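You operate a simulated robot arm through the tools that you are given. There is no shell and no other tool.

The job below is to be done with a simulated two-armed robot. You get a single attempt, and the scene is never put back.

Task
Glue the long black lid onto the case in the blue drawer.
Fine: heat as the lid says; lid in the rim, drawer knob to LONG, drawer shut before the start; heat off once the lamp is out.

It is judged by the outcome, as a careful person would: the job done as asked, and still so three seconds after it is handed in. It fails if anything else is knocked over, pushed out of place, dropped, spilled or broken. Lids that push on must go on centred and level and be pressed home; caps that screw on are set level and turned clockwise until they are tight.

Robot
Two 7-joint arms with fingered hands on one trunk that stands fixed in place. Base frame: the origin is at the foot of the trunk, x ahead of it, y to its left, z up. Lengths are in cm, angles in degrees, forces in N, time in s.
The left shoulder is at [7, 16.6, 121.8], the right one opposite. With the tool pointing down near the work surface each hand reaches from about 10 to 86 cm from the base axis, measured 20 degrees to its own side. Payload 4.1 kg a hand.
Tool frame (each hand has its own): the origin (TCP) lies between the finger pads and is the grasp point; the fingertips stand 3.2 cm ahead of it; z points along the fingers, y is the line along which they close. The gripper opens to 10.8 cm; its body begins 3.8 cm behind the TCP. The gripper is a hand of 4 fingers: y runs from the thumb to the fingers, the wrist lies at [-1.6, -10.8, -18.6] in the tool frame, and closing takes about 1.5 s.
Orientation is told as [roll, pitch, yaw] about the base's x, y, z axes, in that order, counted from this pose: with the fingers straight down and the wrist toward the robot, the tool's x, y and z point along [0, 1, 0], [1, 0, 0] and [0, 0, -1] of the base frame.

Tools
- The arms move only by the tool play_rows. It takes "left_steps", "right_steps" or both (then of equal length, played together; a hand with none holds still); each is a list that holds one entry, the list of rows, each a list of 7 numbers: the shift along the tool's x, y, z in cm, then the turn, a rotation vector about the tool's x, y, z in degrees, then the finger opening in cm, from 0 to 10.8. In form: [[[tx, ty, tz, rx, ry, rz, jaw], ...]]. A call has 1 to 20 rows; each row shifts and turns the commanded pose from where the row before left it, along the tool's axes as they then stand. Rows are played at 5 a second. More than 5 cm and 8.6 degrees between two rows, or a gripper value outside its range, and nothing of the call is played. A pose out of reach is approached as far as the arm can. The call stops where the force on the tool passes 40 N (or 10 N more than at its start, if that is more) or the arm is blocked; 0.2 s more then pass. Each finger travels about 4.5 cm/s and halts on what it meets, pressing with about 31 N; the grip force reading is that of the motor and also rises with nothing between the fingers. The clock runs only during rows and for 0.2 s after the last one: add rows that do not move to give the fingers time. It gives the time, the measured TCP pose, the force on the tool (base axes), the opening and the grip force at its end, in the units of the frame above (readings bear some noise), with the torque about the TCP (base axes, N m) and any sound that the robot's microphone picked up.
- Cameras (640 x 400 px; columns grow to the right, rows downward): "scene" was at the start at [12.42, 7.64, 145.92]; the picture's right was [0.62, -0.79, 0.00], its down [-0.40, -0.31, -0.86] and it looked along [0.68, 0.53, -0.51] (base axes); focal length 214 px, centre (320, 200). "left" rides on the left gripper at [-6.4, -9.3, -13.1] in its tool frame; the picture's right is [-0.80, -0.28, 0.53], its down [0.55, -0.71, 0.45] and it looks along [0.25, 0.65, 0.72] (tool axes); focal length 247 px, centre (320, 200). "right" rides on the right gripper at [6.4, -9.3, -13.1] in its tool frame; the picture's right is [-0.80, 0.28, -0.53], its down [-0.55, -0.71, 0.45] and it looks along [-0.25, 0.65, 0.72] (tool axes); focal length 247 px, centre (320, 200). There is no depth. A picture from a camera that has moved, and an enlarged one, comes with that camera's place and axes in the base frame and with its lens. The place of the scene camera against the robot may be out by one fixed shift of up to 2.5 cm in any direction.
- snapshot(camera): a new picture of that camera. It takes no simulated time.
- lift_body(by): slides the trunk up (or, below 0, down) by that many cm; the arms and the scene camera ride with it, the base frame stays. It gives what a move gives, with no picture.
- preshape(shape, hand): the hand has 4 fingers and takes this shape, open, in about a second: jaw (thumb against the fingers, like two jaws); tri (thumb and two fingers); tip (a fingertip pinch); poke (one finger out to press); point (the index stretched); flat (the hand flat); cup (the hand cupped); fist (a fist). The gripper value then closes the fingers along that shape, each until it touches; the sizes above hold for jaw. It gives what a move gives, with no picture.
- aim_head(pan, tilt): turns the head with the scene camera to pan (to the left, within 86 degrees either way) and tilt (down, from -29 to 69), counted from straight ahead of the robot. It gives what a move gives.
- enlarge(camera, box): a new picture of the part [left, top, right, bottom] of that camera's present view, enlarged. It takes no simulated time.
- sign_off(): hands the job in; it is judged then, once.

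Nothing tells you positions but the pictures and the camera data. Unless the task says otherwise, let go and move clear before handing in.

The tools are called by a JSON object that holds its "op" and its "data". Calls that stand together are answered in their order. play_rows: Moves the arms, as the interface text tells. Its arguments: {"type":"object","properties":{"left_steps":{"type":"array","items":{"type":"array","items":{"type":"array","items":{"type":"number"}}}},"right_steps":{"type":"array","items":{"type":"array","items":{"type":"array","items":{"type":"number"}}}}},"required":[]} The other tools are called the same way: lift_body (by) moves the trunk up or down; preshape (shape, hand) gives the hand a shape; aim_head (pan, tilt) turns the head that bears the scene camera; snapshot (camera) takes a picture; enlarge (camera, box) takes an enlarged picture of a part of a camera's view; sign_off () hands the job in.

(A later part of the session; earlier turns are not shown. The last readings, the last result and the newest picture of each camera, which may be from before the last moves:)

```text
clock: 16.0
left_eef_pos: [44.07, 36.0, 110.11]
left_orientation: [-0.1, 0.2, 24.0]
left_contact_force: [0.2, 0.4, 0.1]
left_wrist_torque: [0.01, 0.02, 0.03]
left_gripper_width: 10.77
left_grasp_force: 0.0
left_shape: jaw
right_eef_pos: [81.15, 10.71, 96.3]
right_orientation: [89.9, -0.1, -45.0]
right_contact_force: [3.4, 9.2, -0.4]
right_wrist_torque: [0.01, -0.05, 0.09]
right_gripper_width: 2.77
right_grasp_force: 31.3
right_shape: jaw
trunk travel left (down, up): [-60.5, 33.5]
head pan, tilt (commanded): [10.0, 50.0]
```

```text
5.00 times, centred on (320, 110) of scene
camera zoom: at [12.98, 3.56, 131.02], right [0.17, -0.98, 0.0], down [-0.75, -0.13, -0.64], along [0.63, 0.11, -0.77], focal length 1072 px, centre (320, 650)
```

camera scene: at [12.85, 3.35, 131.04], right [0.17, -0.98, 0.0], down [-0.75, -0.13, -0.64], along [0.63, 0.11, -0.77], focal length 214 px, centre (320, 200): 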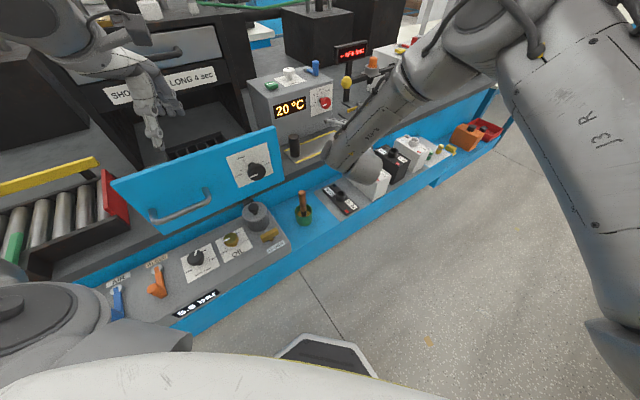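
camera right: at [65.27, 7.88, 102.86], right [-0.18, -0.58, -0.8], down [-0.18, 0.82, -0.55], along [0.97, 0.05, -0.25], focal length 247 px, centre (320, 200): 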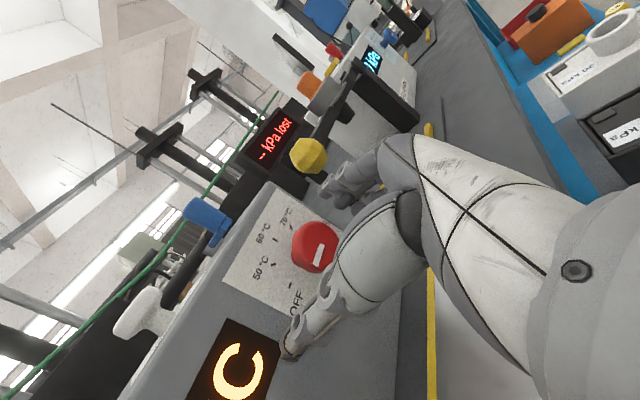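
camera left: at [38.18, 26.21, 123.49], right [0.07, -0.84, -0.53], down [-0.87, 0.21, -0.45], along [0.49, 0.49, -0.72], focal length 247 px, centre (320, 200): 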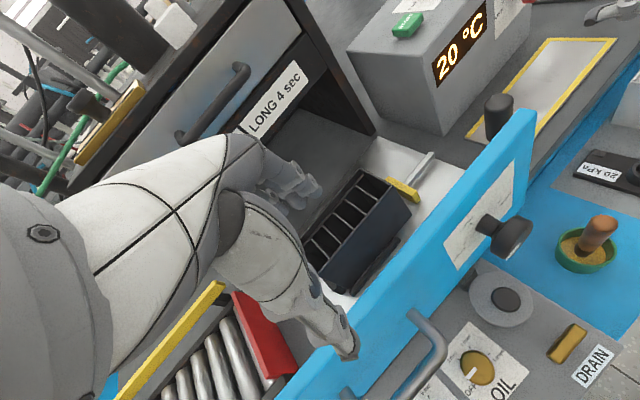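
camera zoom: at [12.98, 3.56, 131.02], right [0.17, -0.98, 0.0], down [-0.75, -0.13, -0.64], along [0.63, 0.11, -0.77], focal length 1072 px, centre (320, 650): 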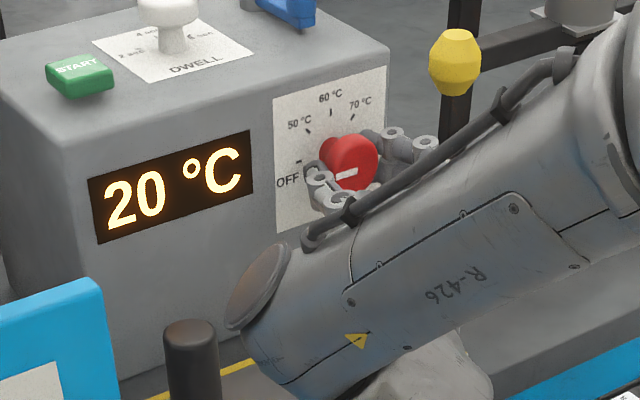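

The knob is gripped (31 N, 2.8 cm). I'll turn clockwise in a small trial and watch it.

{"op": "play_rows", "data": {"right_steps": [[[0, 0, 0, 0, 0, 7.5, 2.5], [0, 0, 0, 0, 0, 7.5, 2.5], [0, 0, 0, 0, 0, 7.5, 2.5], [0, 0, 0, 0, 0, 7.5, 2.5], [0, 0, 0, 0, 0, 0, 2.5]]]}}

{"op": "enlarge", "data": {"camera": "right", "box": [190, 180, 430, 370]}}

{"op": "enlarge", "data": {"camera": "scene", "box": [270, 70, 370, 150]}}

```text
clock: 17.2
left_eef_pos: [44.08, 36.18, 110.12]
left_orientation: [-0.1, 0.1, 24.0]
left_contact_force: [0.1, 0.1, 0.3]
left_wrist_torque: [-0.07, -0.01, 0.02]
left_gripper_width: 10.76
left_grasp_force: 0.1
left_shape: jaw
right_eef_pos: [81.04, 10.84, 96.5]
right_orientation: [89.9, 30.0, -45.1]
right_contact_force: [5.0, 16.4, 7.8]
right_wrist_torque: [0.15, -0.15, 0.18]
right_gripper_width: 2.72
right_grasp_force: 30.6
right_shape: jaw
trunk travel left (down, up): [-60.5, 33.5]
head pan, tilt (commanded): [10.0, 50.0]
```

```text
2.11 times, centred on (310, 275) of right
camera zoom: at [68.43, 4.91, 106.72], right [-0.49, -0.27, -0.83], down [-0.31, 0.94, -0.12], along [0.82, 0.2, -0.54], focal length 520 px, centre (341, 42)
```

zoom: 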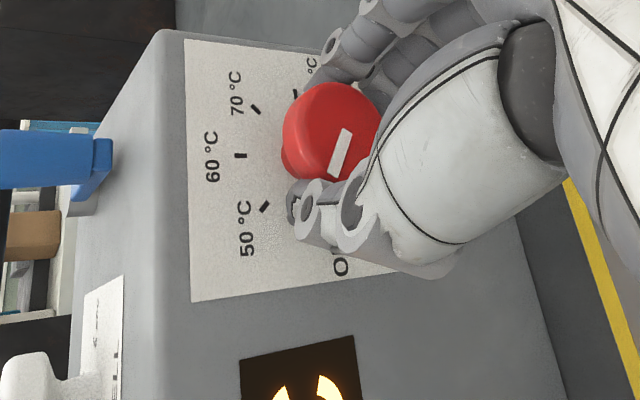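

```text
5.00 times, centred on (320, 110) of scene
camera zoom: at [12.88, 3.67, 131.04], right [0.17, -0.98, 0.0], down [-0.75, -0.13, -0.64], along [0.63, 0.11, -0.77], focal length 1072 px, centre (320, 650)
```

zoom: 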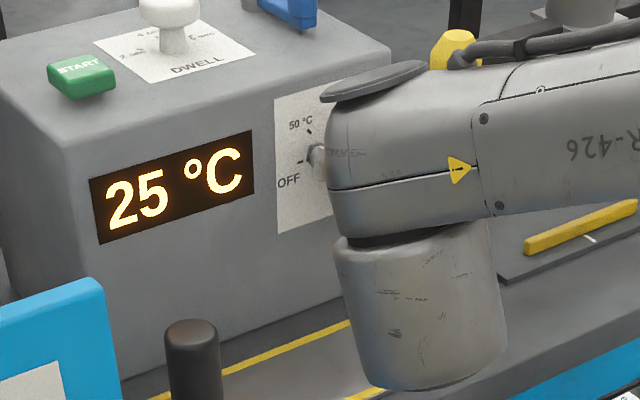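

The knob follows the hand and the display has started climbing (25 °C). I'll check arm clearance before I go further.

{"op": "snapshot", "data": {"camera": "scene"}}

{"op": "snapshot", "data": {"camera": "right"}}

{"op": "snapshot", "data": {"camera": "left"}}

```text
taken
camera scene: at [12.88, 3.67, 131.04], right [0.17, -0.98, 0.0], down [-0.75, -0.13, -0.64], along [0.63, 0.11, -0.77], focal length 214 px, centre (320, 200)
```

scene: 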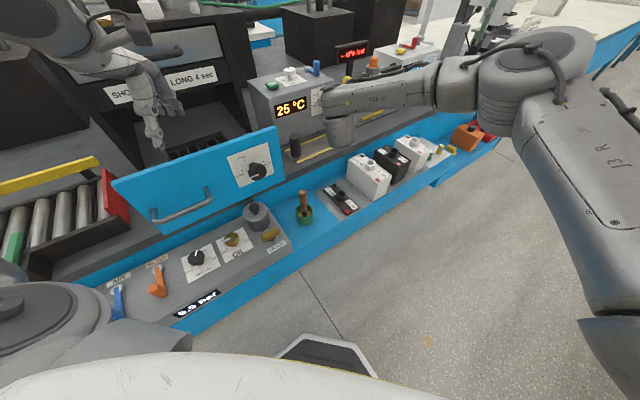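

```text
taken
camera right: at [68.43, 4.91, 106.72], right [-0.49, -0.27, -0.83], down [-0.31, 0.94, -0.12], along [0.82, 0.2, -0.54], focal length 247 px, centre (320, 200)
```

right: 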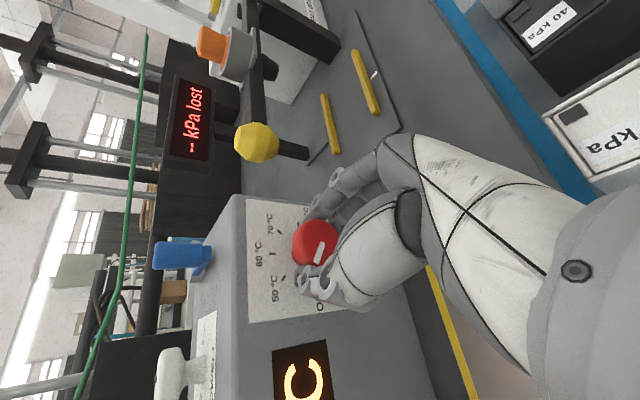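

```text
taken
camera left: at [38.2, 26.52, 123.42], right [0.07, -0.85, -0.53], down [-0.87, 0.21, -0.45], along [0.49, 0.49, -0.72], focal length 247 px, centre (320, 200)
```

left: 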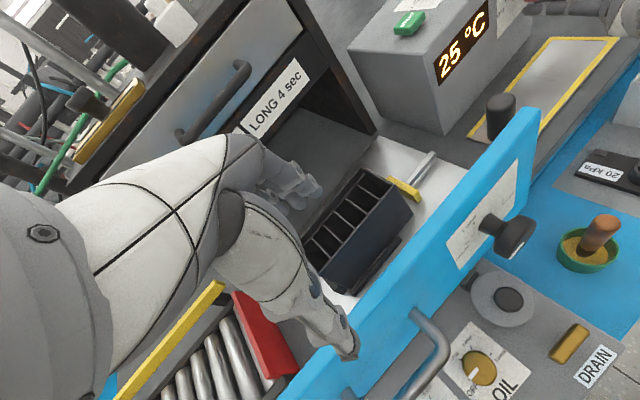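

The forearm passes well in front of the leak tester and above the bench. I'll continue turning clockwise.

{"op": "play_rows", "data": {"right_steps": [[[0, 0, 0, 0, 0, 7.5, 2.5], [0, 0, 0, 0, 0, 7.5, 2.5], [0, 0, 0, 0, 0, 7.5, 2.5], [0, 0, 0, 0, 0, 7.5, 2.5], [0, 0, 0, 0, 0, 7.5, 2.5], [0, 0, 0, 0, 0, 0, 2.5]]]}}

{"op": "snapshot", "data": {"camera": "scene"}}

{"op": "enlarge", "data": {"camera": "right", "box": [190, 180, 430, 370]}}

```text
clock: 18.6
left_eef_pos: [43.97, 36.12, 110.21]
left_orientation: [-0.1, 0.0, 24.1]
left_contact_force: [-0.2, -0.1, -0.3]
left_wrist_torque: [0.0, -0.02, -0.01]
left_gripper_width: 10.77
left_grasp_force: 0.0
left_shape: jaw
right_eef_pos: [81.09, 10.64, 96.42]
right_orientation: [90.0, 67.6, -45.1]
right_contact_force: [14.3, 15.9, 18.2]
right_wrist_torque: [0.3, -0.36, 0.03]
right_gripper_width: 2.64
right_grasp_force: 31.0
right_shape: jaw
trunk travel left (down, up): [-60.5, 33.5]
head pan, tilt (commanded): [10.0, 50.0]
```

```text
taken
camera scene: at [12.87, 3.6, 131.04], right [0.17, -0.98, 0.0], down [-0.75, -0.13, -0.64], along [0.63, 0.11, -0.77], focal length 214 px, centre (320, 200)
```

scene: 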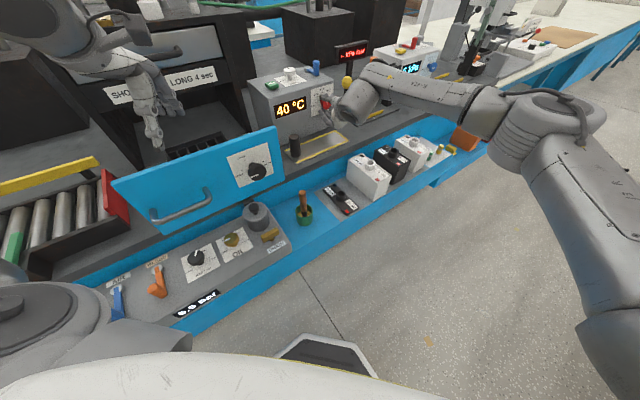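

```text
2.11 times, centred on (310, 275) of right
camera zoom: at [73.56, -0.27, 107.53], right [-0.82, 0.07, -0.57], down [-0.23, 0.87, 0.44], along [0.52, 0.49, -0.7], focal length 520 px, centre (341, 42)
```

zoom: 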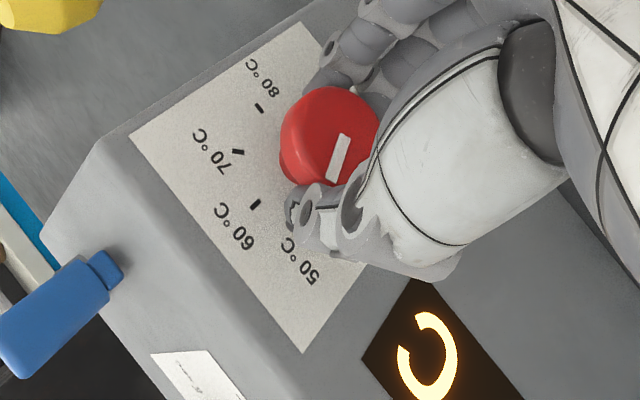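

The knob is just past 50 °C and the side force is building, so I'll nudge the hand to relieve it before turning on.

{"op": "play_rows", "data": {"right_steps": [[[0.12, -0.28, 0.2, 0, 0, 0, 2.5], [0, 0, 0, 0, 0, 0, 2.5]]]}}

```text
clock: 19.2
left_eef_pos: [43.97, 35.9, 110.23]
left_orientation: [-0.1, 0.1, 24.0]
left_contact_force: [-0.9, -0.5, -0.2]
left_wrist_torque: [0.0, 0.05, 0.0]
left_gripper_width: 10.8
left_grasp_force: 0.1
left_shape: jaw
right_eef_pos: [81.23, 10.73, 96.6]
right_orientation: [89.6, 67.5, -45.5]
right_contact_force: [5.1, 9.2, 8.4]
right_wrist_torque: [0.17, -0.2, 0.11]
right_gripper_width: 2.67
right_grasp_force: 31.3
right_shape: jaw
trunk travel left (down, up): [-60.5, 33.5]
head pan, tilt (commanded): [10.0, 50.0]
```

The force halved, so the direction is right. Another small correction and four more turn rows.

{"op": "play_rows", "data": {"right_steps": [[[0.08, -0.2, 0.1, 0, 0, 7.5, 2.5], [0, 0, 0, 0, 0, 7.5, 2.5], [0, 0, 0, 0, 0, 7.5, 2.5], [0, 0, 0, 0, 0, 0, 2.5]]]}}

{"op": "snapshot", "data": {"camera": "scene"}}

{"op": "enlarge", "data": {"camera": "right", "box": [190, 180, 430, 370]}}

```text
clock: 20.2
left_eef_pos: [43.86, 35.93, 110.32]
left_orientation: [-0.2, -0.1, 23.9]
left_contact_force: [0.3, 0.0, -0.2]
left_wrist_torque: [0.0, -0.02, -0.01]
left_gripper_width: 10.77
left_grasp_force: 0.0
left_shape: jaw
right_eef_pos: [81.41, 10.79, 96.88]
right_orientation: [-50.6, 89.9, 174.3]
right_contact_force: [-0.8, 5.5, 0.6]
right_wrist_torque: [0.07, -0.08, 0.07]
right_gripper_width: 2.79
right_grasp_force: 30.9
right_shape: jaw
trunk travel left (down, up): [-60.5, 33.5]
head pan, tilt (commanded): [10.0, 50.0]
```

```text
taken
camera scene: at [12.87, 3.47, 131.03], right [0.17, -0.98, 0.0], down [-0.75, -0.13, -0.64], along [0.63, 0.11, -0.77], focal length 214 px, centre (320, 200)
```

scene: 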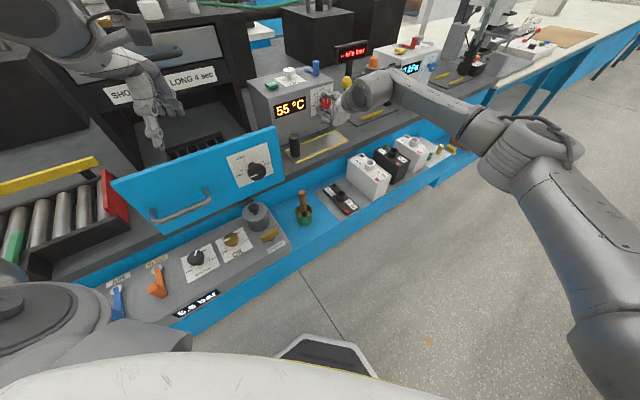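

```text
2.11 times, centred on (310, 275) of right
camera zoom: at [76.6, -3.04, 106.14], right [-0.94, 0.19, -0.28], down [-0.07, 0.7, 0.71], along [0.33, 0.68, -0.65], focal length 520 px, centre (341, 42)
```

zoom: 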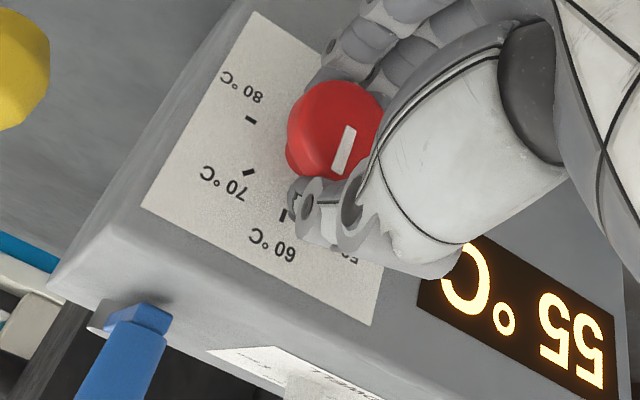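

About 90° in and the display reads 55 °C, with low forces. I'll carry on toward the 70 °C mark.

{"op": "play_rows", "data": {"right_steps": [[[0, 0, 0, 0, 0, 7.5, 2.5], [0, 0, 0, 0, 0, 7.5, 2.5], [0, 0, 0, 0, 0, 7.5, 2.5], [0, 0, 0, 0, 0, 0, 2.5]]]}}

{"op": "snapshot", "data": {"camera": "scene"}}

{"op": "enlarge", "data": {"camera": "right", "box": [190, 180, 430, 370]}}

```text
clock: 21.2
left_eef_pos: [44.03, 35.89, 110.31]
left_orientation: [0.0, 0.1, 24.0]
left_contact_force: [0.2, -0.9, -0.4]
left_wrist_torque: [0.01, 0.02, -0.02]
left_gripper_width: 10.77
left_grasp_force: 0.0
left_shape: jaw
right_eef_pos: [81.35, 10.72, 96.81]
right_orientation: [-90.1, 67.4, 134.8]
right_contact_force: [5.3, 2.0, 6.2]
right_wrist_torque: [0.1, -0.12, -0.08]
right_gripper_width: 2.76
right_grasp_force: 30.8
right_shape: jaw
trunk travel left (down, up): [-60.5, 33.5]
head pan, tilt (commanded): [10.0, 50.0]
```

```text
taken
camera scene: at [12.93, 3.41, 131.03], right [0.17, -0.98, 0.0], down [-0.75, -0.13, -0.64], along [0.63, 0.11, -0.77], focal length 214 px, centre (320, 200)
```

scene: 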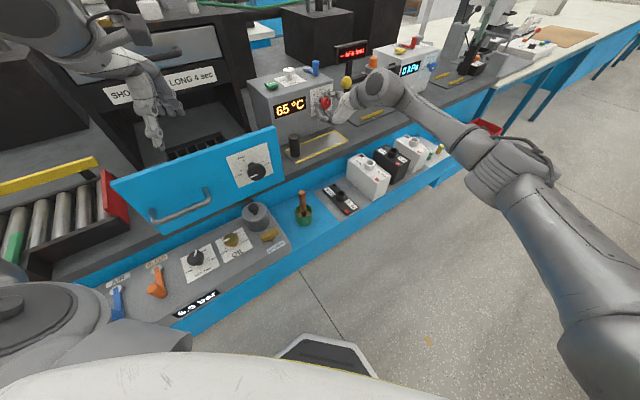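

```text
2.11 times, centred on (310, 275) of right
camera zoom: at [78.8, -5.28, 102.98], right [-0.97, 0.22, 0.05], down [0.15, 0.48, 0.86], along [0.17, 0.85, -0.5], focal length 520 px, centre (341, 42)
```

zoom: 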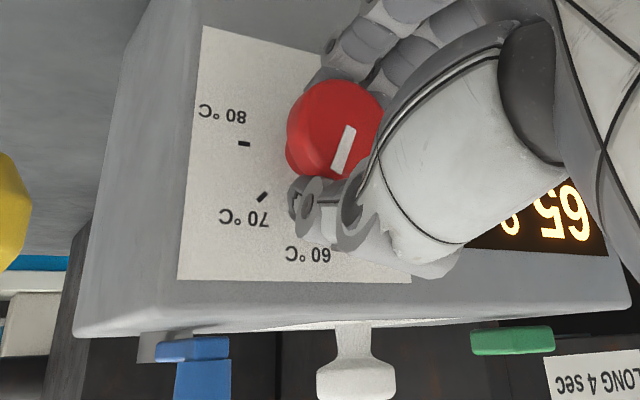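

Display 65 °C at 112°. Three more rows should bring it to the 70 °C mark.

{"op": "play_rows", "data": {"right_steps": [[[0, 0, 0, 0, 0, 7.5, 2.5], [0, 0, 0, 0, 0, 7.5, 2.5], [0, 0, 0, 0, 0, 7.5, 2.5], [0, 0, 0, 0, 0, 0, 2.5], [0, 0, 0, 0, 0, 0, 2.5], [0, 0, 0, 0, 0, 0, 2.5], [0, 0, 0, 0, 0, 0, 2.5]]]}}

{"op": "snapshot", "data": {"camera": "scene"}}

{"op": "enlarge", "data": {"camera": "right", "box": [190, 180, 430, 370]}}

{"op": "enlarge", "data": {"camera": "scene", "box": [250, 60, 400, 150]}}

```text
clock: 22.8
left_eef_pos: [44.15, 35.81, 110.2]
left_orientation: [0.0, 0.1, 24.1]
left_contact_force: [0.1, -0.1, -0.2]
left_wrist_torque: [0.02, -0.05, -0.04]
left_gripper_width: 10.74
left_grasp_force: 0.1
left_shape: jaw
right_eef_pos: [81.46, 10.69, 96.88]
right_orientation: [-89.9, 44.9, 134.9]
right_contact_force: [13.0, -2.7, 7.7]
right_wrist_torque: [0.08, -0.15, -0.3]
right_gripper_width: 2.72
right_grasp_force: 30.9
right_shape: jaw
trunk travel left (down, up): [-60.5, 33.5]
head pan, tilt (commanded): [10.0, 50.0]
```

```text
taken
camera scene: at [13.02, 3.3, 131.02], right [0.17, -0.98, 0.0], down [-0.76, -0.13, -0.64], along [0.63, 0.11, -0.77], focal length 214 px, centre (320, 200)
```

scene: 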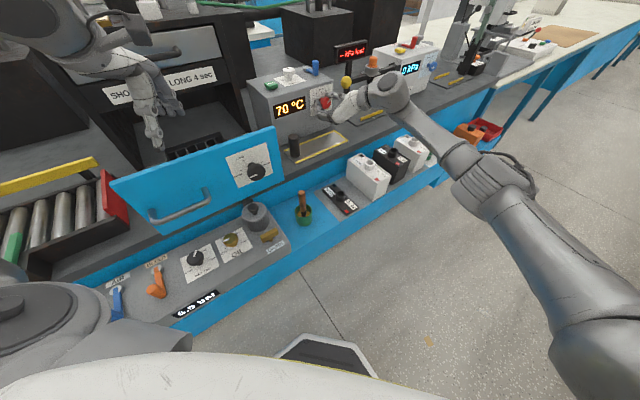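

```text
2.11 times, centred on (310, 275) of right
camera zoom: at [80.0, -6.46, 98.82], right [-0.92, 0.17, 0.37], down [0.4, 0.24, 0.89], along [0.06, 0.96, -0.28], focal length 520 px, centre (341, 42)
```

zoom: 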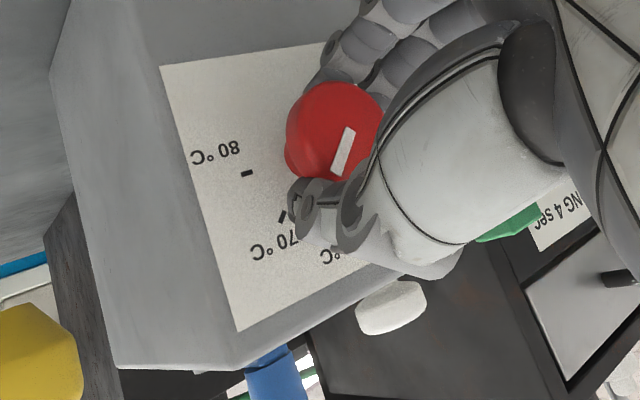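

```text
4.27 times, centred on (325, 105) of scene
camera zoom: at [13.02, 3.3, 131.02], right [0.17, -0.98, 0.0], down [-0.76, -0.13, -0.64], along [0.63, 0.11, -0.77], focal length 915 px, centre (299, 605)
```

zoom: 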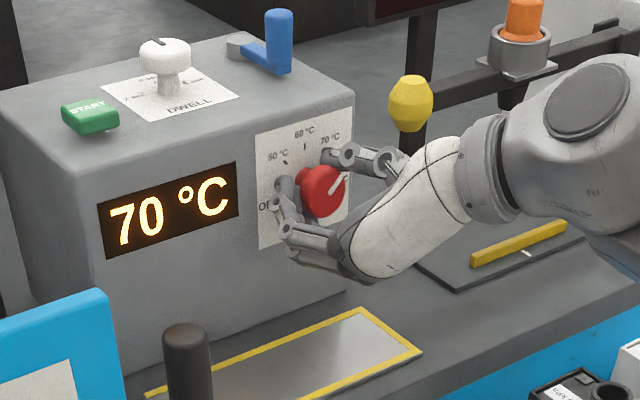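

The display reads 70 °C and the pointer is on the 70 mark. I'll release gently and back straight away from the knob.

{"op": "play_rows", "data": {"right_steps": [[[0, 0, 0, 0, 0, 0, 3.5], [0, 0, 0, 0, 0, 0, 5], [0, 0, 0, 0, 0, 0, 7], [0, 0, 0, 0, 0, 0, 7.5], [0, 0, 0, 0, 0, 0, 7.5], [0, 0, -1.5, 0, 0, 0, 7.5], [0, 0, -2.5, 0, 0, 0, 7.5], [0, 0, -3, 0, 0, 0, 7.5], [0, 0, -3, 0, 0, 0, 7.5], [0, 0, -3, 0, 0, 0, 7.5], [0, 0, 0, 0, 0, 0, 7.5]]]}}

{"op": "enlarge", "data": {"camera": "scene", "box": [250, 60, 400, 150]}}

{"op": "snapshot", "data": {"camera": "scene"}}

{"op": "snapshot", "data": {"camera": "right"}}

```text
clock: 25.2
left_eef_pos: [44.08, 35.84, 110.26]
left_orientation: [0.0, 0.2, 24.0]
left_contact_force: [-0.6, -0.4, -0.3]
left_wrist_torque: [-0.01, -0.01, 0.0]
left_gripper_width: 10.77
left_grasp_force: 0.1
left_shape: jaw
right_eef_pos: [72.12, 1.43, 96.84]
right_orientation: [-89.9, 44.9, 134.9]
right_contact_force: [-0.4, 0.5, 0.5]
right_wrist_torque: [0.0, 0.01, -0.02]
right_gripper_width: 7.44
right_grasp_force: 0.1
right_shape: jaw
trunk travel left (down, up): [-60.5, 33.5]
head pan, tilt (commanded): [10.0, 50.0]
```

```text
4.27 times, centred on (325, 105) of scene
camera zoom: at [12.96, 3.45, 131.02], right [0.17, -0.98, 0.0], down [-0.75, -0.13, -0.64], along [0.63, 0.11, -0.77], focal length 915 px, centre (299, 605)
```

zoom: 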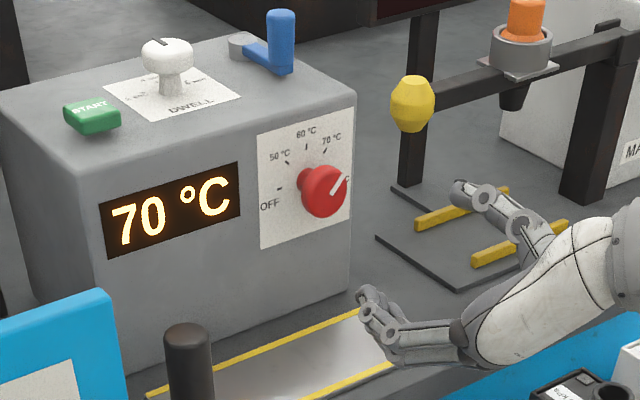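

```text
taken
camera scene: at [12.96, 3.45, 131.02], right [0.17, -0.98, 0.0], down [-0.75, -0.13, -0.64], along [0.63, 0.11, -0.77], focal length 214 px, centre (320, 200)
```

scene: 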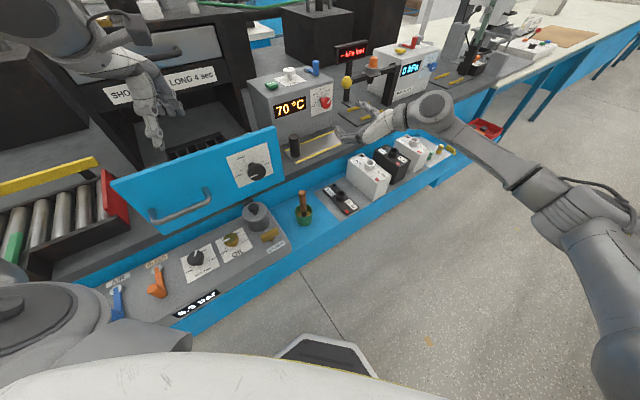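

```text
taken
camera right: at [70.75, -15.6, 98.86], right [-0.92, 0.17, 0.37], down [0.4, 0.24, 0.89], along [0.06, 0.96, -0.28], focal length 247 px, centre (320, 200)
```

right: 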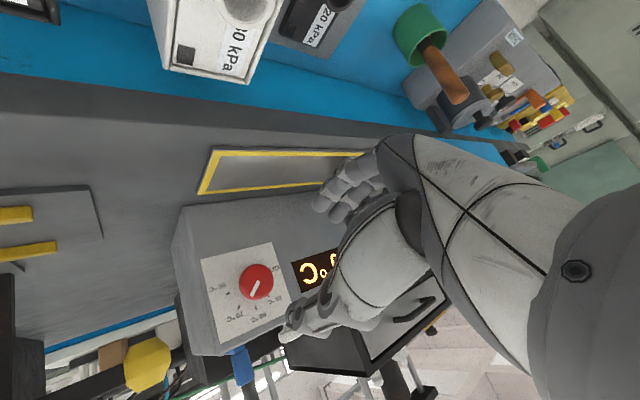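

The heat is at 70 °C and holds with the hand clear. Next is the drawer knob at about [46.7, 23, 98], so I'll bring the right hand across in front of it, rolling back to start a clockwise turn.

{"op": "play_rows", "data": {"right_steps": [[[0, 0, -4, 0, 0, -7.5, 9], [0, 0, -4, 0, 0, -7.5, 9], [0, 0, 0, 0, 0, -7.5, 9], [0, 0, 0, 0, 0, -7.5, 9], [0, 0, 0, 0, 0, -7.5, 9], [0, 0, 0, 0, 0, -7.5, 9], [0, 0, 0, 0, 0, -7.5, 9], [0, 0, 0, 0, 0, -7.5, 9], [0, 0, 0, 0, 0, -7.5, 9], [0, 0, 0, 0, 0, -7.5, 9]]]}}

{"op": "snapshot", "data": {"camera": "scene"}}

```text
clock: 27.4
left_eef_pos: [43.93, 35.84, 110.24]
left_orientation: [0.0, 0.0, 24.0]
left_contact_force: [-0.1, 0.8, 0.0]
left_wrist_torque: [0.01, 0.02, -0.05]
left_gripper_width: 10.74
left_grasp_force: 0.0
left_shape: jaw
right_eef_pos: [66.58, -4.24, 96.72]
right_orientation: [90.1, 60.1, -45.2]
right_contact_force: [0.1, -1.0, 0.5]
right_wrist_torque: [-0.04, 0.01, 0.0]
right_gripper_width: 8.96
right_grasp_force: 0.1
right_shape: jaw
trunk travel left (down, up): [-60.5, 33.5]
head pan, tilt (commanded): [10.0, 50.0]
```

```text
taken
camera scene: at [12.92, 3.38, 131.03], right [0.17, -0.98, 0.0], down [-0.75, -0.13, -0.64], along [0.63, 0.11, -0.77], focal length 214 px, centre (320, 200)
```

scene: 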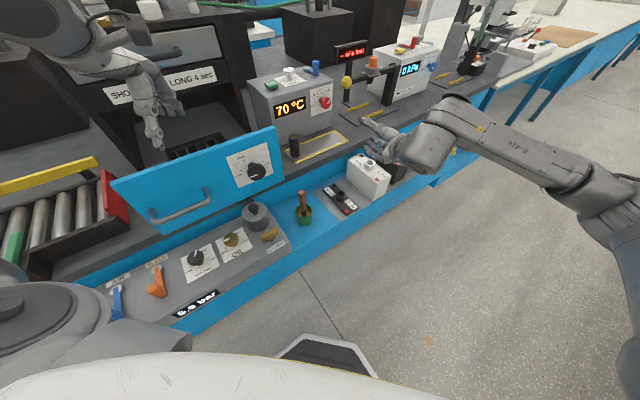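

{"op": "play_rows", "data": {"right_steps": [[[-3.5, -2.19, 0, 0, 0, 0, 9], [-3.5, -2.19, 0, 0, 0, 0, 9], [-3.5, -2.19, 0, 0, 0, 0, 9], [-3.5, -2.19, 0, 0, 0, 0, 9], [-3.5, -2.19, 0, 0, 0, 0, 9]]]}}

{"op": "snapshot", "data": {"camera": "scene"}}

{"op": "snapshot", "data": {"camera": "right"}}

```text
clock: 28.6
left_eef_pos: [44.02, 35.94, 110.17]
left_orientation: [0.0, 0.0, 23.9]
left_contact_force: [-0.1, -0.1, 0.5]
left_wrist_torque: [-0.07, 0.0, 0.02]
left_gripper_width: 10.78
left_grasp_force: 0.0
left_shape: jaw
right_eef_pos: [52.18, 10.73, 97.6]
right_orientation: [89.9, 60.0, -45.4]
right_contact_force: [-0.4, 0.4, 0.2]
right_wrist_torque: [0.02, 0.01, 0.0]
right_gripper_width: 9.01
right_grasp_force: 0.0
right_shape: jaw
trunk travel left (down, up): [-60.5, 33.5]
head pan, tilt (commanded): [10.0, 50.0]
```

```text
taken
camera scene: at [12.86, 3.52, 131.03], right [0.17, -0.98, 0.0], down [-0.75, -0.13, -0.64], along [0.63, 0.11, -0.77], focal length 214 px, centre (320, 200)
```

scene: 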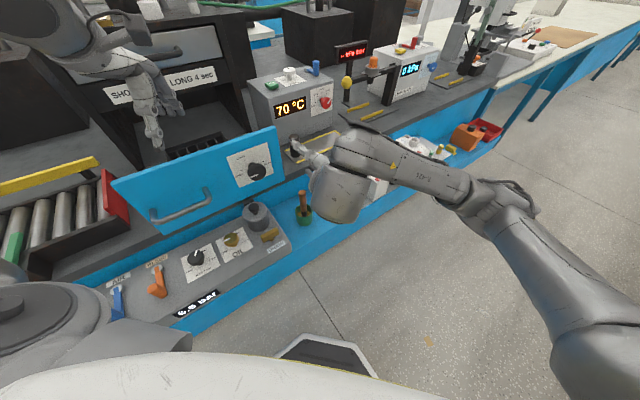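

```text
taken
camera right: at [43.53, 0.76, 108.93], right [-0.77, 0.01, -0.64], down [-0.27, 0.9, 0.34], along [0.59, 0.43, -0.69], focal length 247 px, centre (320, 200)
```

right: 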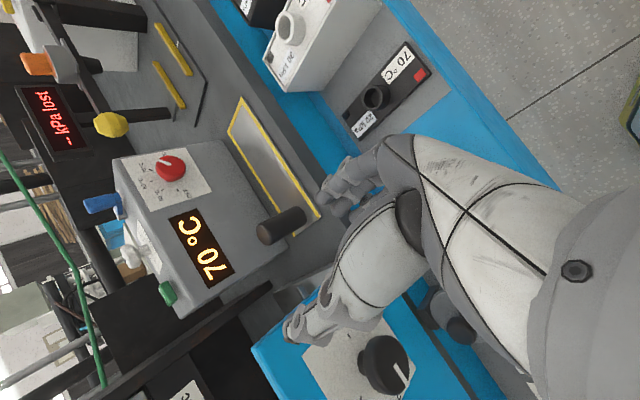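

The knob is coming into the right camera's view. I'll move closer laterally, then refine its position.

{"op": "play_rows", "data": {"right_steps": [[[-3.5, -2.0, 0, 0, 0, 0, 9], [-3.5, -2.0, 0, 0, 0, 0, 9], [0, 0, 0, 0, 0, 0, 9]]]}}

{"op": "snapshot", "data": {"camera": "right"}}

{"op": "enlarge", "data": {"camera": "scene", "box": [160, 100, 360, 240]}}

{"op": "enlarge", "data": {"camera": "left", "box": [430, 130, 590, 290]}}

```text
clock: 29.4
left_eef_pos: [44.11, 35.77, 110.33]
left_orientation: [0.0, 0.0, 24.0]
left_contact_force: [-0.2, 0.6, 0.3]
left_wrist_torque: [0.03, -0.03, -0.02]
left_gripper_width: 10.77
left_grasp_force: 0.0
left_shape: jaw
right_eef_pos: [46.33, 16.16, 97.64]
right_orientation: [90.1, 60.1, -45.2]
right_contact_force: [-0.1, 0.3, -0.1]
right_wrist_torque: [0.02, -0.01, 0.02]
right_gripper_width: 8.97
right_grasp_force: 0.1
right_shape: jaw
trunk travel left (down, up): [-60.5, 33.5]
head pan, tilt (commanded): [10.0, 50.0]
```

```text
taken
camera right: at [37.69, 6.21, 108.9], right [-0.77, 0.01, -0.64], down [-0.27, 0.9, 0.34], along [0.59, 0.43, -0.69], focal length 247 px, centre (320, 200)
```

right: 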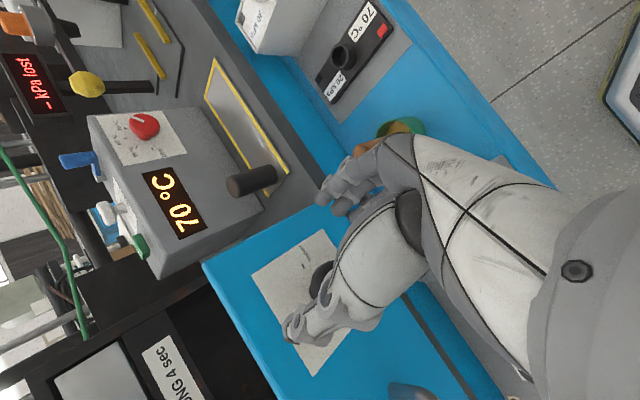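

```text
2.86 times, centred on (260, 170) of scene
camera zoom: at [12.95, 3.27, 131.03], right [0.17, -0.98, 0.0], down [-0.75, -0.13, -0.64], along [0.63, 0.11, -0.77], focal length 613 px, centre (491, 286)
```

zoom: 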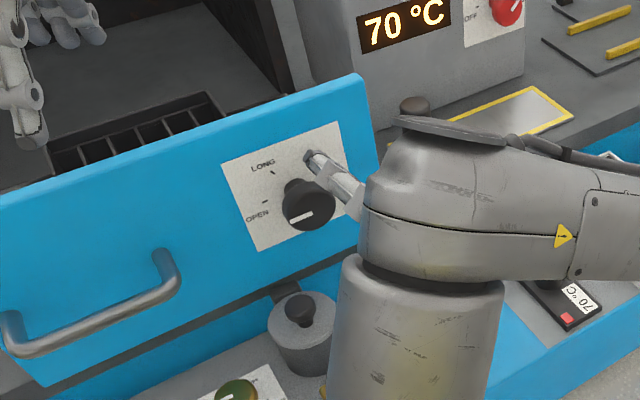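

```text
2.50 times, centred on (510, 210) of left
camera zoom: at [38.27, 26.13, 123.47], right [0.07, -0.84, -0.53], down [-0.87, 0.22, -0.45], along [0.49, 0.49, -0.72], focal length 617 px, centre (-155, 175)
```

zoom: 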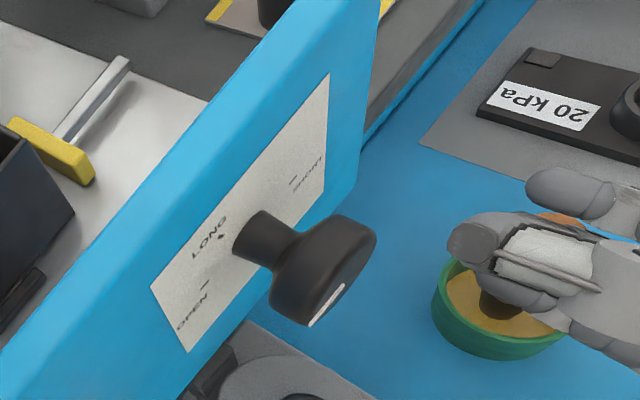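

My estimates put the knob face near w≈17, z≈96–97, but the views differ by over 1 cm. I'll step back sideways for an unobstructed close view.

{"op": "play_rows", "data": {"right_steps": [[[3.5, 2.0, 0, 0, 0, 0, 9], [3.5, 2.0, 0, 0, 0, 0, 9], [0, 0, 0, 0, 0, 0, 9]]]}}

{"op": "enlarge", "data": {"camera": "right", "box": [240, 240, 480, 400]}}

{"op": "enlarge", "data": {"camera": "scene", "box": [200, 130, 300, 210]}}

```text
clock: 30.2
left_eef_pos: [44.08, 35.87, 110.17]
left_orientation: [0.0, 0.0, 24.0]
left_contact_force: [1.4, 0.3, 0.1]
left_wrist_torque: [0.0, -0.01, -0.03]
left_gripper_width: 10.77
left_grasp_force: 0.0
left_shape: jaw
right_eef_pos: [51.87, 10.66, 97.58]
right_orientation: [89.9, 59.9, -45.2]
right_contact_force: [-0.4, -1.0, -0.8]
right_wrist_torque: [-0.04, -0.03, -0.02]
right_gripper_width: 8.97
right_grasp_force: 0.2
right_shape: jaw
trunk travel left (down, up): [-60.5, 33.5]
head pan, tilt (commanded): [10.0, 50.0]
```

```text
2.50 times, centred on (360, 320) of right
camera zoom: at [43.31, 0.84, 108.86], right [-0.77, 0.01, -0.64], down [-0.27, 0.9, 0.34], along [0.59, 0.43, -0.69], focal length 617 px, centre (220, -100)
```

zoom: 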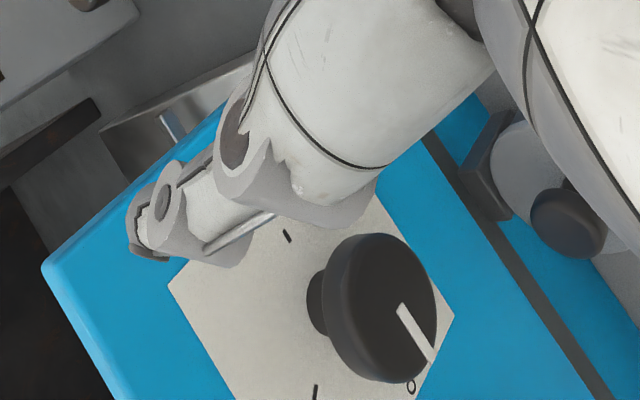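

```text
5.00 times, centred on (250, 170) of scene
camera zoom: at [12.89, 3.48, 131.03], right [0.17, -0.98, 0.0], down [-0.75, -0.13, -0.64], along [0.63, 0.11, -0.77], focal length 1072 px, centre (670, 350)
```

zoom: 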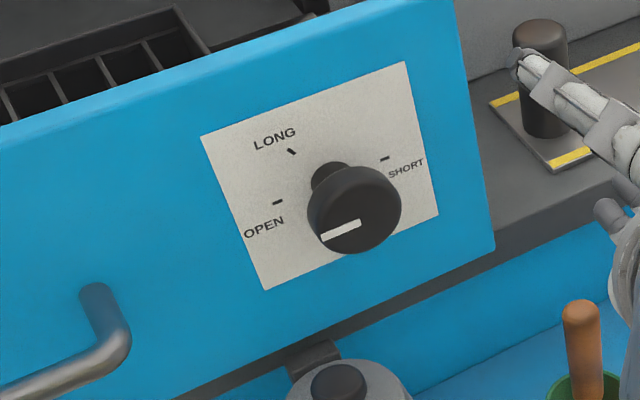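

Combined views put the knob axis at w≈17.2, z≈95.6, with its face at s≈49.6. I'll centre the hand in front of it first, then check.

{"op": "play_rows", "data": {"right_steps": [[[-3.78, -1.42, 0, 0, 0, 0, 10], [-3.78, -1.42, 0, 0, 0, 0, 10], [-3.78, -1.42, 0, 0, 0, 0, 10], [0, 0, 0, 0, 0, 0, 10]]]}}

{"op": "enlarge", "data": {"camera": "scene", "box": [180, 110, 320, 220]}}

{"op": "enlarge", "data": {"camera": "right", "box": [200, 180, 440, 380]}}

{"op": "enlarge", "data": {"camera": "left", "box": [430, 130, 590, 290]}}

```text
clock: 31.2
left_eef_pos: [44.08, 35.72, 110.3]
left_orientation: [0.0, 0.0, 23.9]
left_contact_force: [0.6, -0.4, 0.5]
left_wrist_torque: [0.03, 0.0, -0.02]
left_gripper_width: 10.74
left_grasp_force: 0.1
left_shape: jaw
right_eef_pos: [43.47, 19.09, 95.72]
right_orientation: [90.0, 60.1, -45.0]
right_contact_force: [0.5, 0.0, -0.5]
right_wrist_torque: [-0.03, 0.0, 0.01]
right_gripper_width: 9.97
right_grasp_force: 0.0
right_shape: jaw
trunk travel left (down, up): [-60.5, 33.5]
head pan, tilt (commanded): [10.0, 50.0]
```

```text
3.64 times, centred on (250, 165) of scene
camera zoom: at [12.96, 3.28, 131.03], right [0.17, -0.98, 0.0], down [-0.75, -0.13, -0.64], along [0.63, 0.11, -0.77], focal length 780 px, centre (574, 327)
```

zoom: 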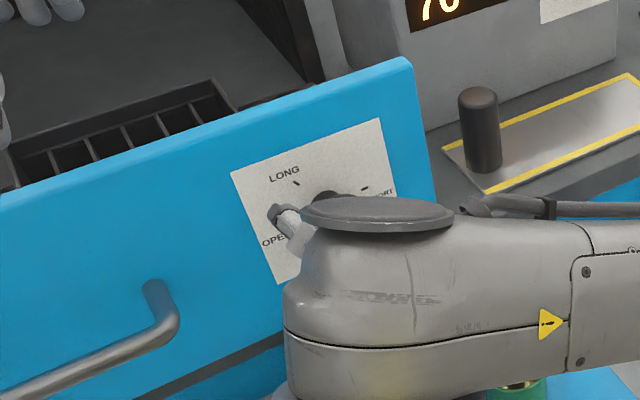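

```text
2.00 times, centred on (320, 280) of right
camera zoom: at [34.87, 9.22, 106.97], right [-0.77, 0.01, -0.64], down [-0.27, 0.9, 0.34], along [0.59, 0.43, -0.69], focal length 494 px, centre (320, 40)
```

zoom: 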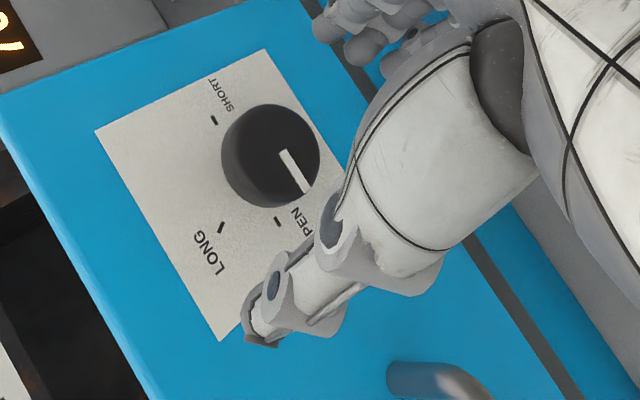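

```text
2.50 times, centred on (510, 210) of left
camera zoom: at [38.28, 26.15, 123.47], right [0.07, -0.84, -0.53], down [-0.87, 0.22, -0.45], along [0.49, 0.49, -0.72], focal length 617 px, centre (-155, 175)
```

zoom: 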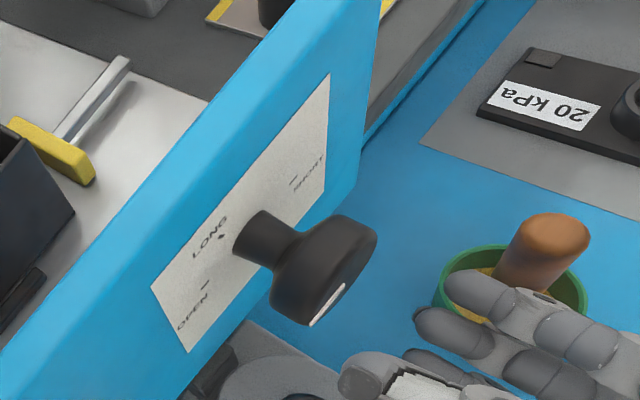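

Now I have a clear view: the knob face centre is at w≈17.4, z≈95.3, s≈49.3. I'll apply a small correction and advance so the fingertips reach just past the knob head.

{"op": "play_rows", "data": {"right_steps": [[[0, 0.3, 1.5, 0, 0, 0, 10], [0, 0, 1.2, 0, 0, 0, 10], [0, 0, 0.8, 0, 0, 0, 10], [0, 0, 0.6, 0, 0, 0, 10], [0, 0, 0, 0, 0, 0, 10]]]}}

{"op": "enlarge", "data": {"camera": "right", "box": [200, 180, 440, 380]}}

{"op": "enlarge", "data": {"camera": "left", "box": [430, 130, 590, 290]}}

```text
clock: 32.4
left_eef_pos: [44.02, 35.78, 110.22]
left_orientation: [0.0, 0.0, 24.0]
left_contact_force: [-0.7, -0.2, 0.0]
left_wrist_torque: [-0.01, 0.01, 0.0]
left_gripper_width: 10.78
left_grasp_force: 0.1
left_shape: jaw
right_eef_pos: [46.45, 21.75, 95.28]
right_orientation: [89.9, 60.1, -45.2]
right_contact_force: [0.0, 0.3, -0.1]
right_wrist_torque: [0.02, 0.0, -0.02]
right_gripper_width: 9.96
right_grasp_force: 0.0
right_shape: jaw
trunk travel left (down, up): [-60.5, 33.5]
head pan, tilt (commanded): [10.0, 50.0]
```

```text
2.00 times, centred on (320, 280) of right
camera zoom: at [37.87, 11.9, 106.68], right [-0.77, 0.01, -0.64], down [-0.27, 0.9, 0.34], along [0.59, 0.43, -0.69], focal length 494 px, centre (320, 40)
```

zoom: 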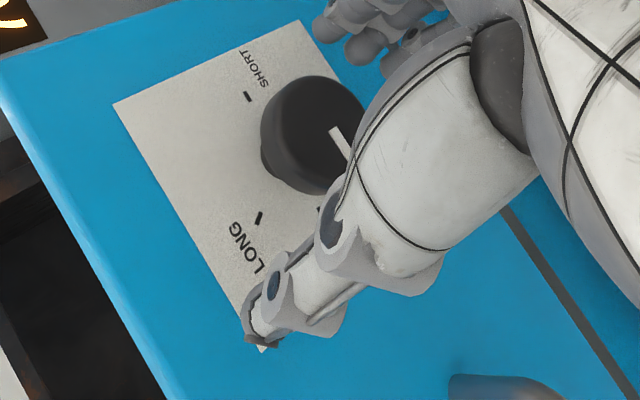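

```text
2.50 times, centred on (510, 210) of left
camera zoom: at [38.22, 26.24, 123.47], right [0.07, -0.84, -0.53], down [-0.87, 0.21, -0.45], along [0.49, 0.49, -0.72], focal length 617 px, centre (-155, 175)
```

zoom: 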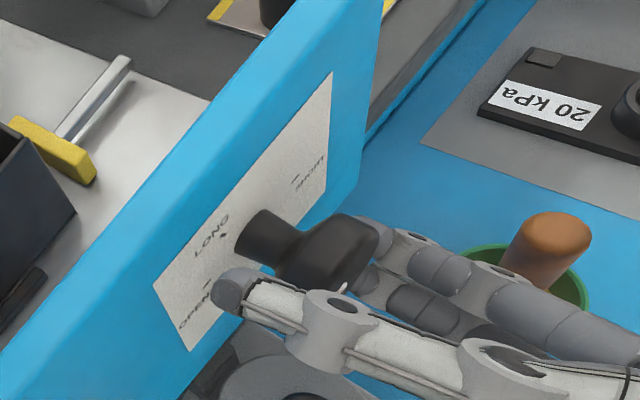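

The hand is centred on the knob with no contact. Closing the fingers on it.

{"op": "play_rows", "data": {"right_steps": [[[0, 0, 0, 0, 0, 0, 7], [0, 0, 0, 0, 0, 0, 5], [0, 0, 0, 0, 0, 0, 3], [0, 0, 0, 0, 0, 0, 2.5], [0, 0, 0, 0, 0, 0, 2.5], [0, 0, 0, 0, 0, 0, 2.5], [0, 0, 0, 0, 0, 0, 2.5]]]}}

{"op": "enlarge", "data": {"camera": "right", "box": [200, 180, 440, 380]}}

{"op": "enlarge", "data": {"camera": "left", "box": [430, 130, 590, 290]}}

```text
clock: 34.0
left_eef_pos: [44.13, 35.81, 110.1]
left_orientation: [0.1, 0.2, 24.0]
left_contact_force: [-0.2, -0.6, -0.6]
left_wrist_torque: [0.0, -0.01, 0.0]
left_gripper_width: 10.75
left_grasp_force: 0.1
left_shape: jaw
right_eef_pos: [46.39, 21.9, 95.45]
right_orientation: [90.1, 60.2, -45.1]
right_contact_force: [4.7, 4.4, 2.2]
right_wrist_torque: [0.14, -0.09, 0.08]
right_gripper_width: 3.62
right_grasp_force: 30.9
right_shape: jaw
trunk travel left (down, up): [-60.5, 33.5]
head pan, tilt (commanded): [10.0, 50.0]
```

```text
2.00 times, centred on (320, 280) of right
camera zoom: at [37.93, 11.96, 106.68], right [-0.77, 0.01, -0.64], down [-0.27, 0.9, 0.34], along [0.59, 0.43, -0.69], focal length 494 px, centre (320, 40)
```

zoom: 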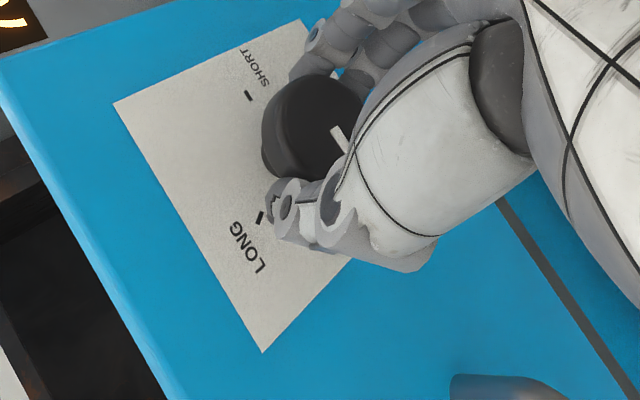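

```text
2.50 times, centred on (510, 210) of left
camera zoom: at [38.28, 26.31, 123.44], right [0.07, -0.84, -0.53], down [-0.87, 0.21, -0.45], along [0.49, 0.49, -0.72], focal length 617 px, centre (-155, 175)
```

zoom: 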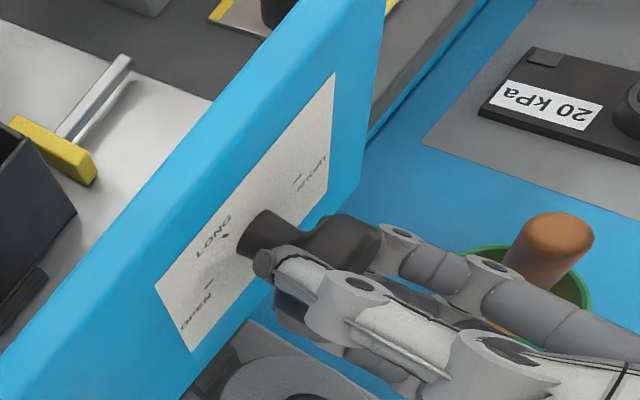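

The grip is good. The dial geometry gives LONG exactly 60° clockwise from OPEN, so I'll turn in two stages.

{"op": "play_rows", "data": {"right_steps": [[[0, 0, 0, 0, 0, 7.5, 2.5], [0, 0, 0, 0, 0, 7.5, 2.5], [0, 0, 0, 0, 0, 7.5, 2.5], [0, 0, 0, 0, 0, 7.5, 2.5], [0, 0, 0, 0, 0, 0, 2.5]]]}}

{"op": "enlarge", "data": {"camera": "right", "box": [200, 180, 440, 380]}}

{"op": "snapshot", "data": {"camera": "scene"}}

{"op": "enlarge", "data": {"camera": "left", "box": [290, 130, 590, 310]}}

```text
clock: 35.2
left_eef_pos: [44.18, 35.79, 110.19]
left_orientation: [-0.1, 0.1, 24.1]
left_contact_force: [-1.1, -0.1, 0.4]
left_wrist_torque: [0.02, 0.0, -0.02]
left_gripper_width: 10.78
left_grasp_force: 0.1
left_shape: jaw
right_eef_pos: [46.64, 21.88, 95.46]
right_orientation: [-71.7, 89.8, 153.2]
right_contact_force: [10.4, 1.4, 3.8]
right_wrist_torque: [0.16, -0.2, -0.13]
right_gripper_width: 3.58
right_grasp_force: 30.8
right_shape: jaw
trunk travel left (down, up): [-60.5, 33.5]
head pan, tilt (commanded): [10.0, 50.0]
```

```text
2.00 times, centred on (320, 280) of right
camera zoom: at [41.91, 7.96, 104.66], right [-0.94, 0.19, -0.28], down [-0.07, 0.7, 0.71], along [0.33, 0.68, -0.65], focal length 494 px, centre (320, 40)
```

zoom: 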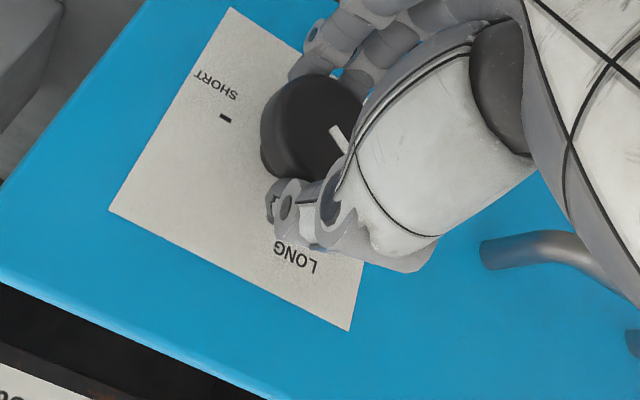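

```text
taken
camera scene: at [13.04, 3.36, 131.02], right [0.17, -0.98, 0.0], down [-0.76, -0.13, -0.64], along [0.63, 0.11, -0.77], focal length 214 px, centre (320, 200)
```

scene: 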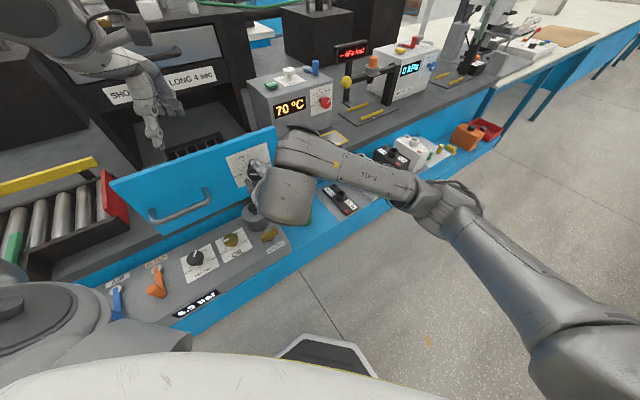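

```text
2.13 times, centred on (440, 220) of left
camera zoom: at [38.36, 26.22, 123.42], right [0.06, -0.84, -0.53], down [-0.87, 0.21, -0.45], along [0.49, 0.49, -0.72], focal length 527 px, centre (64, 157)
```

zoom: 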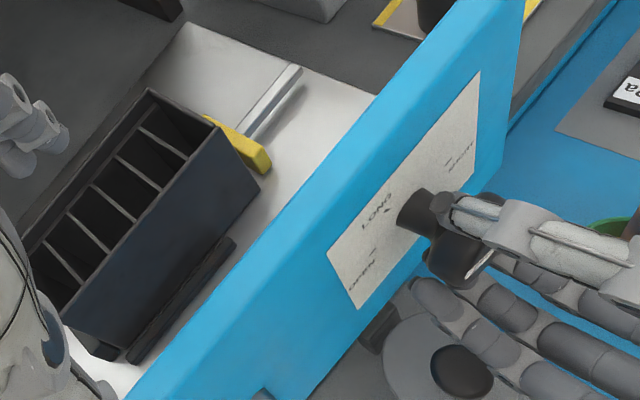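

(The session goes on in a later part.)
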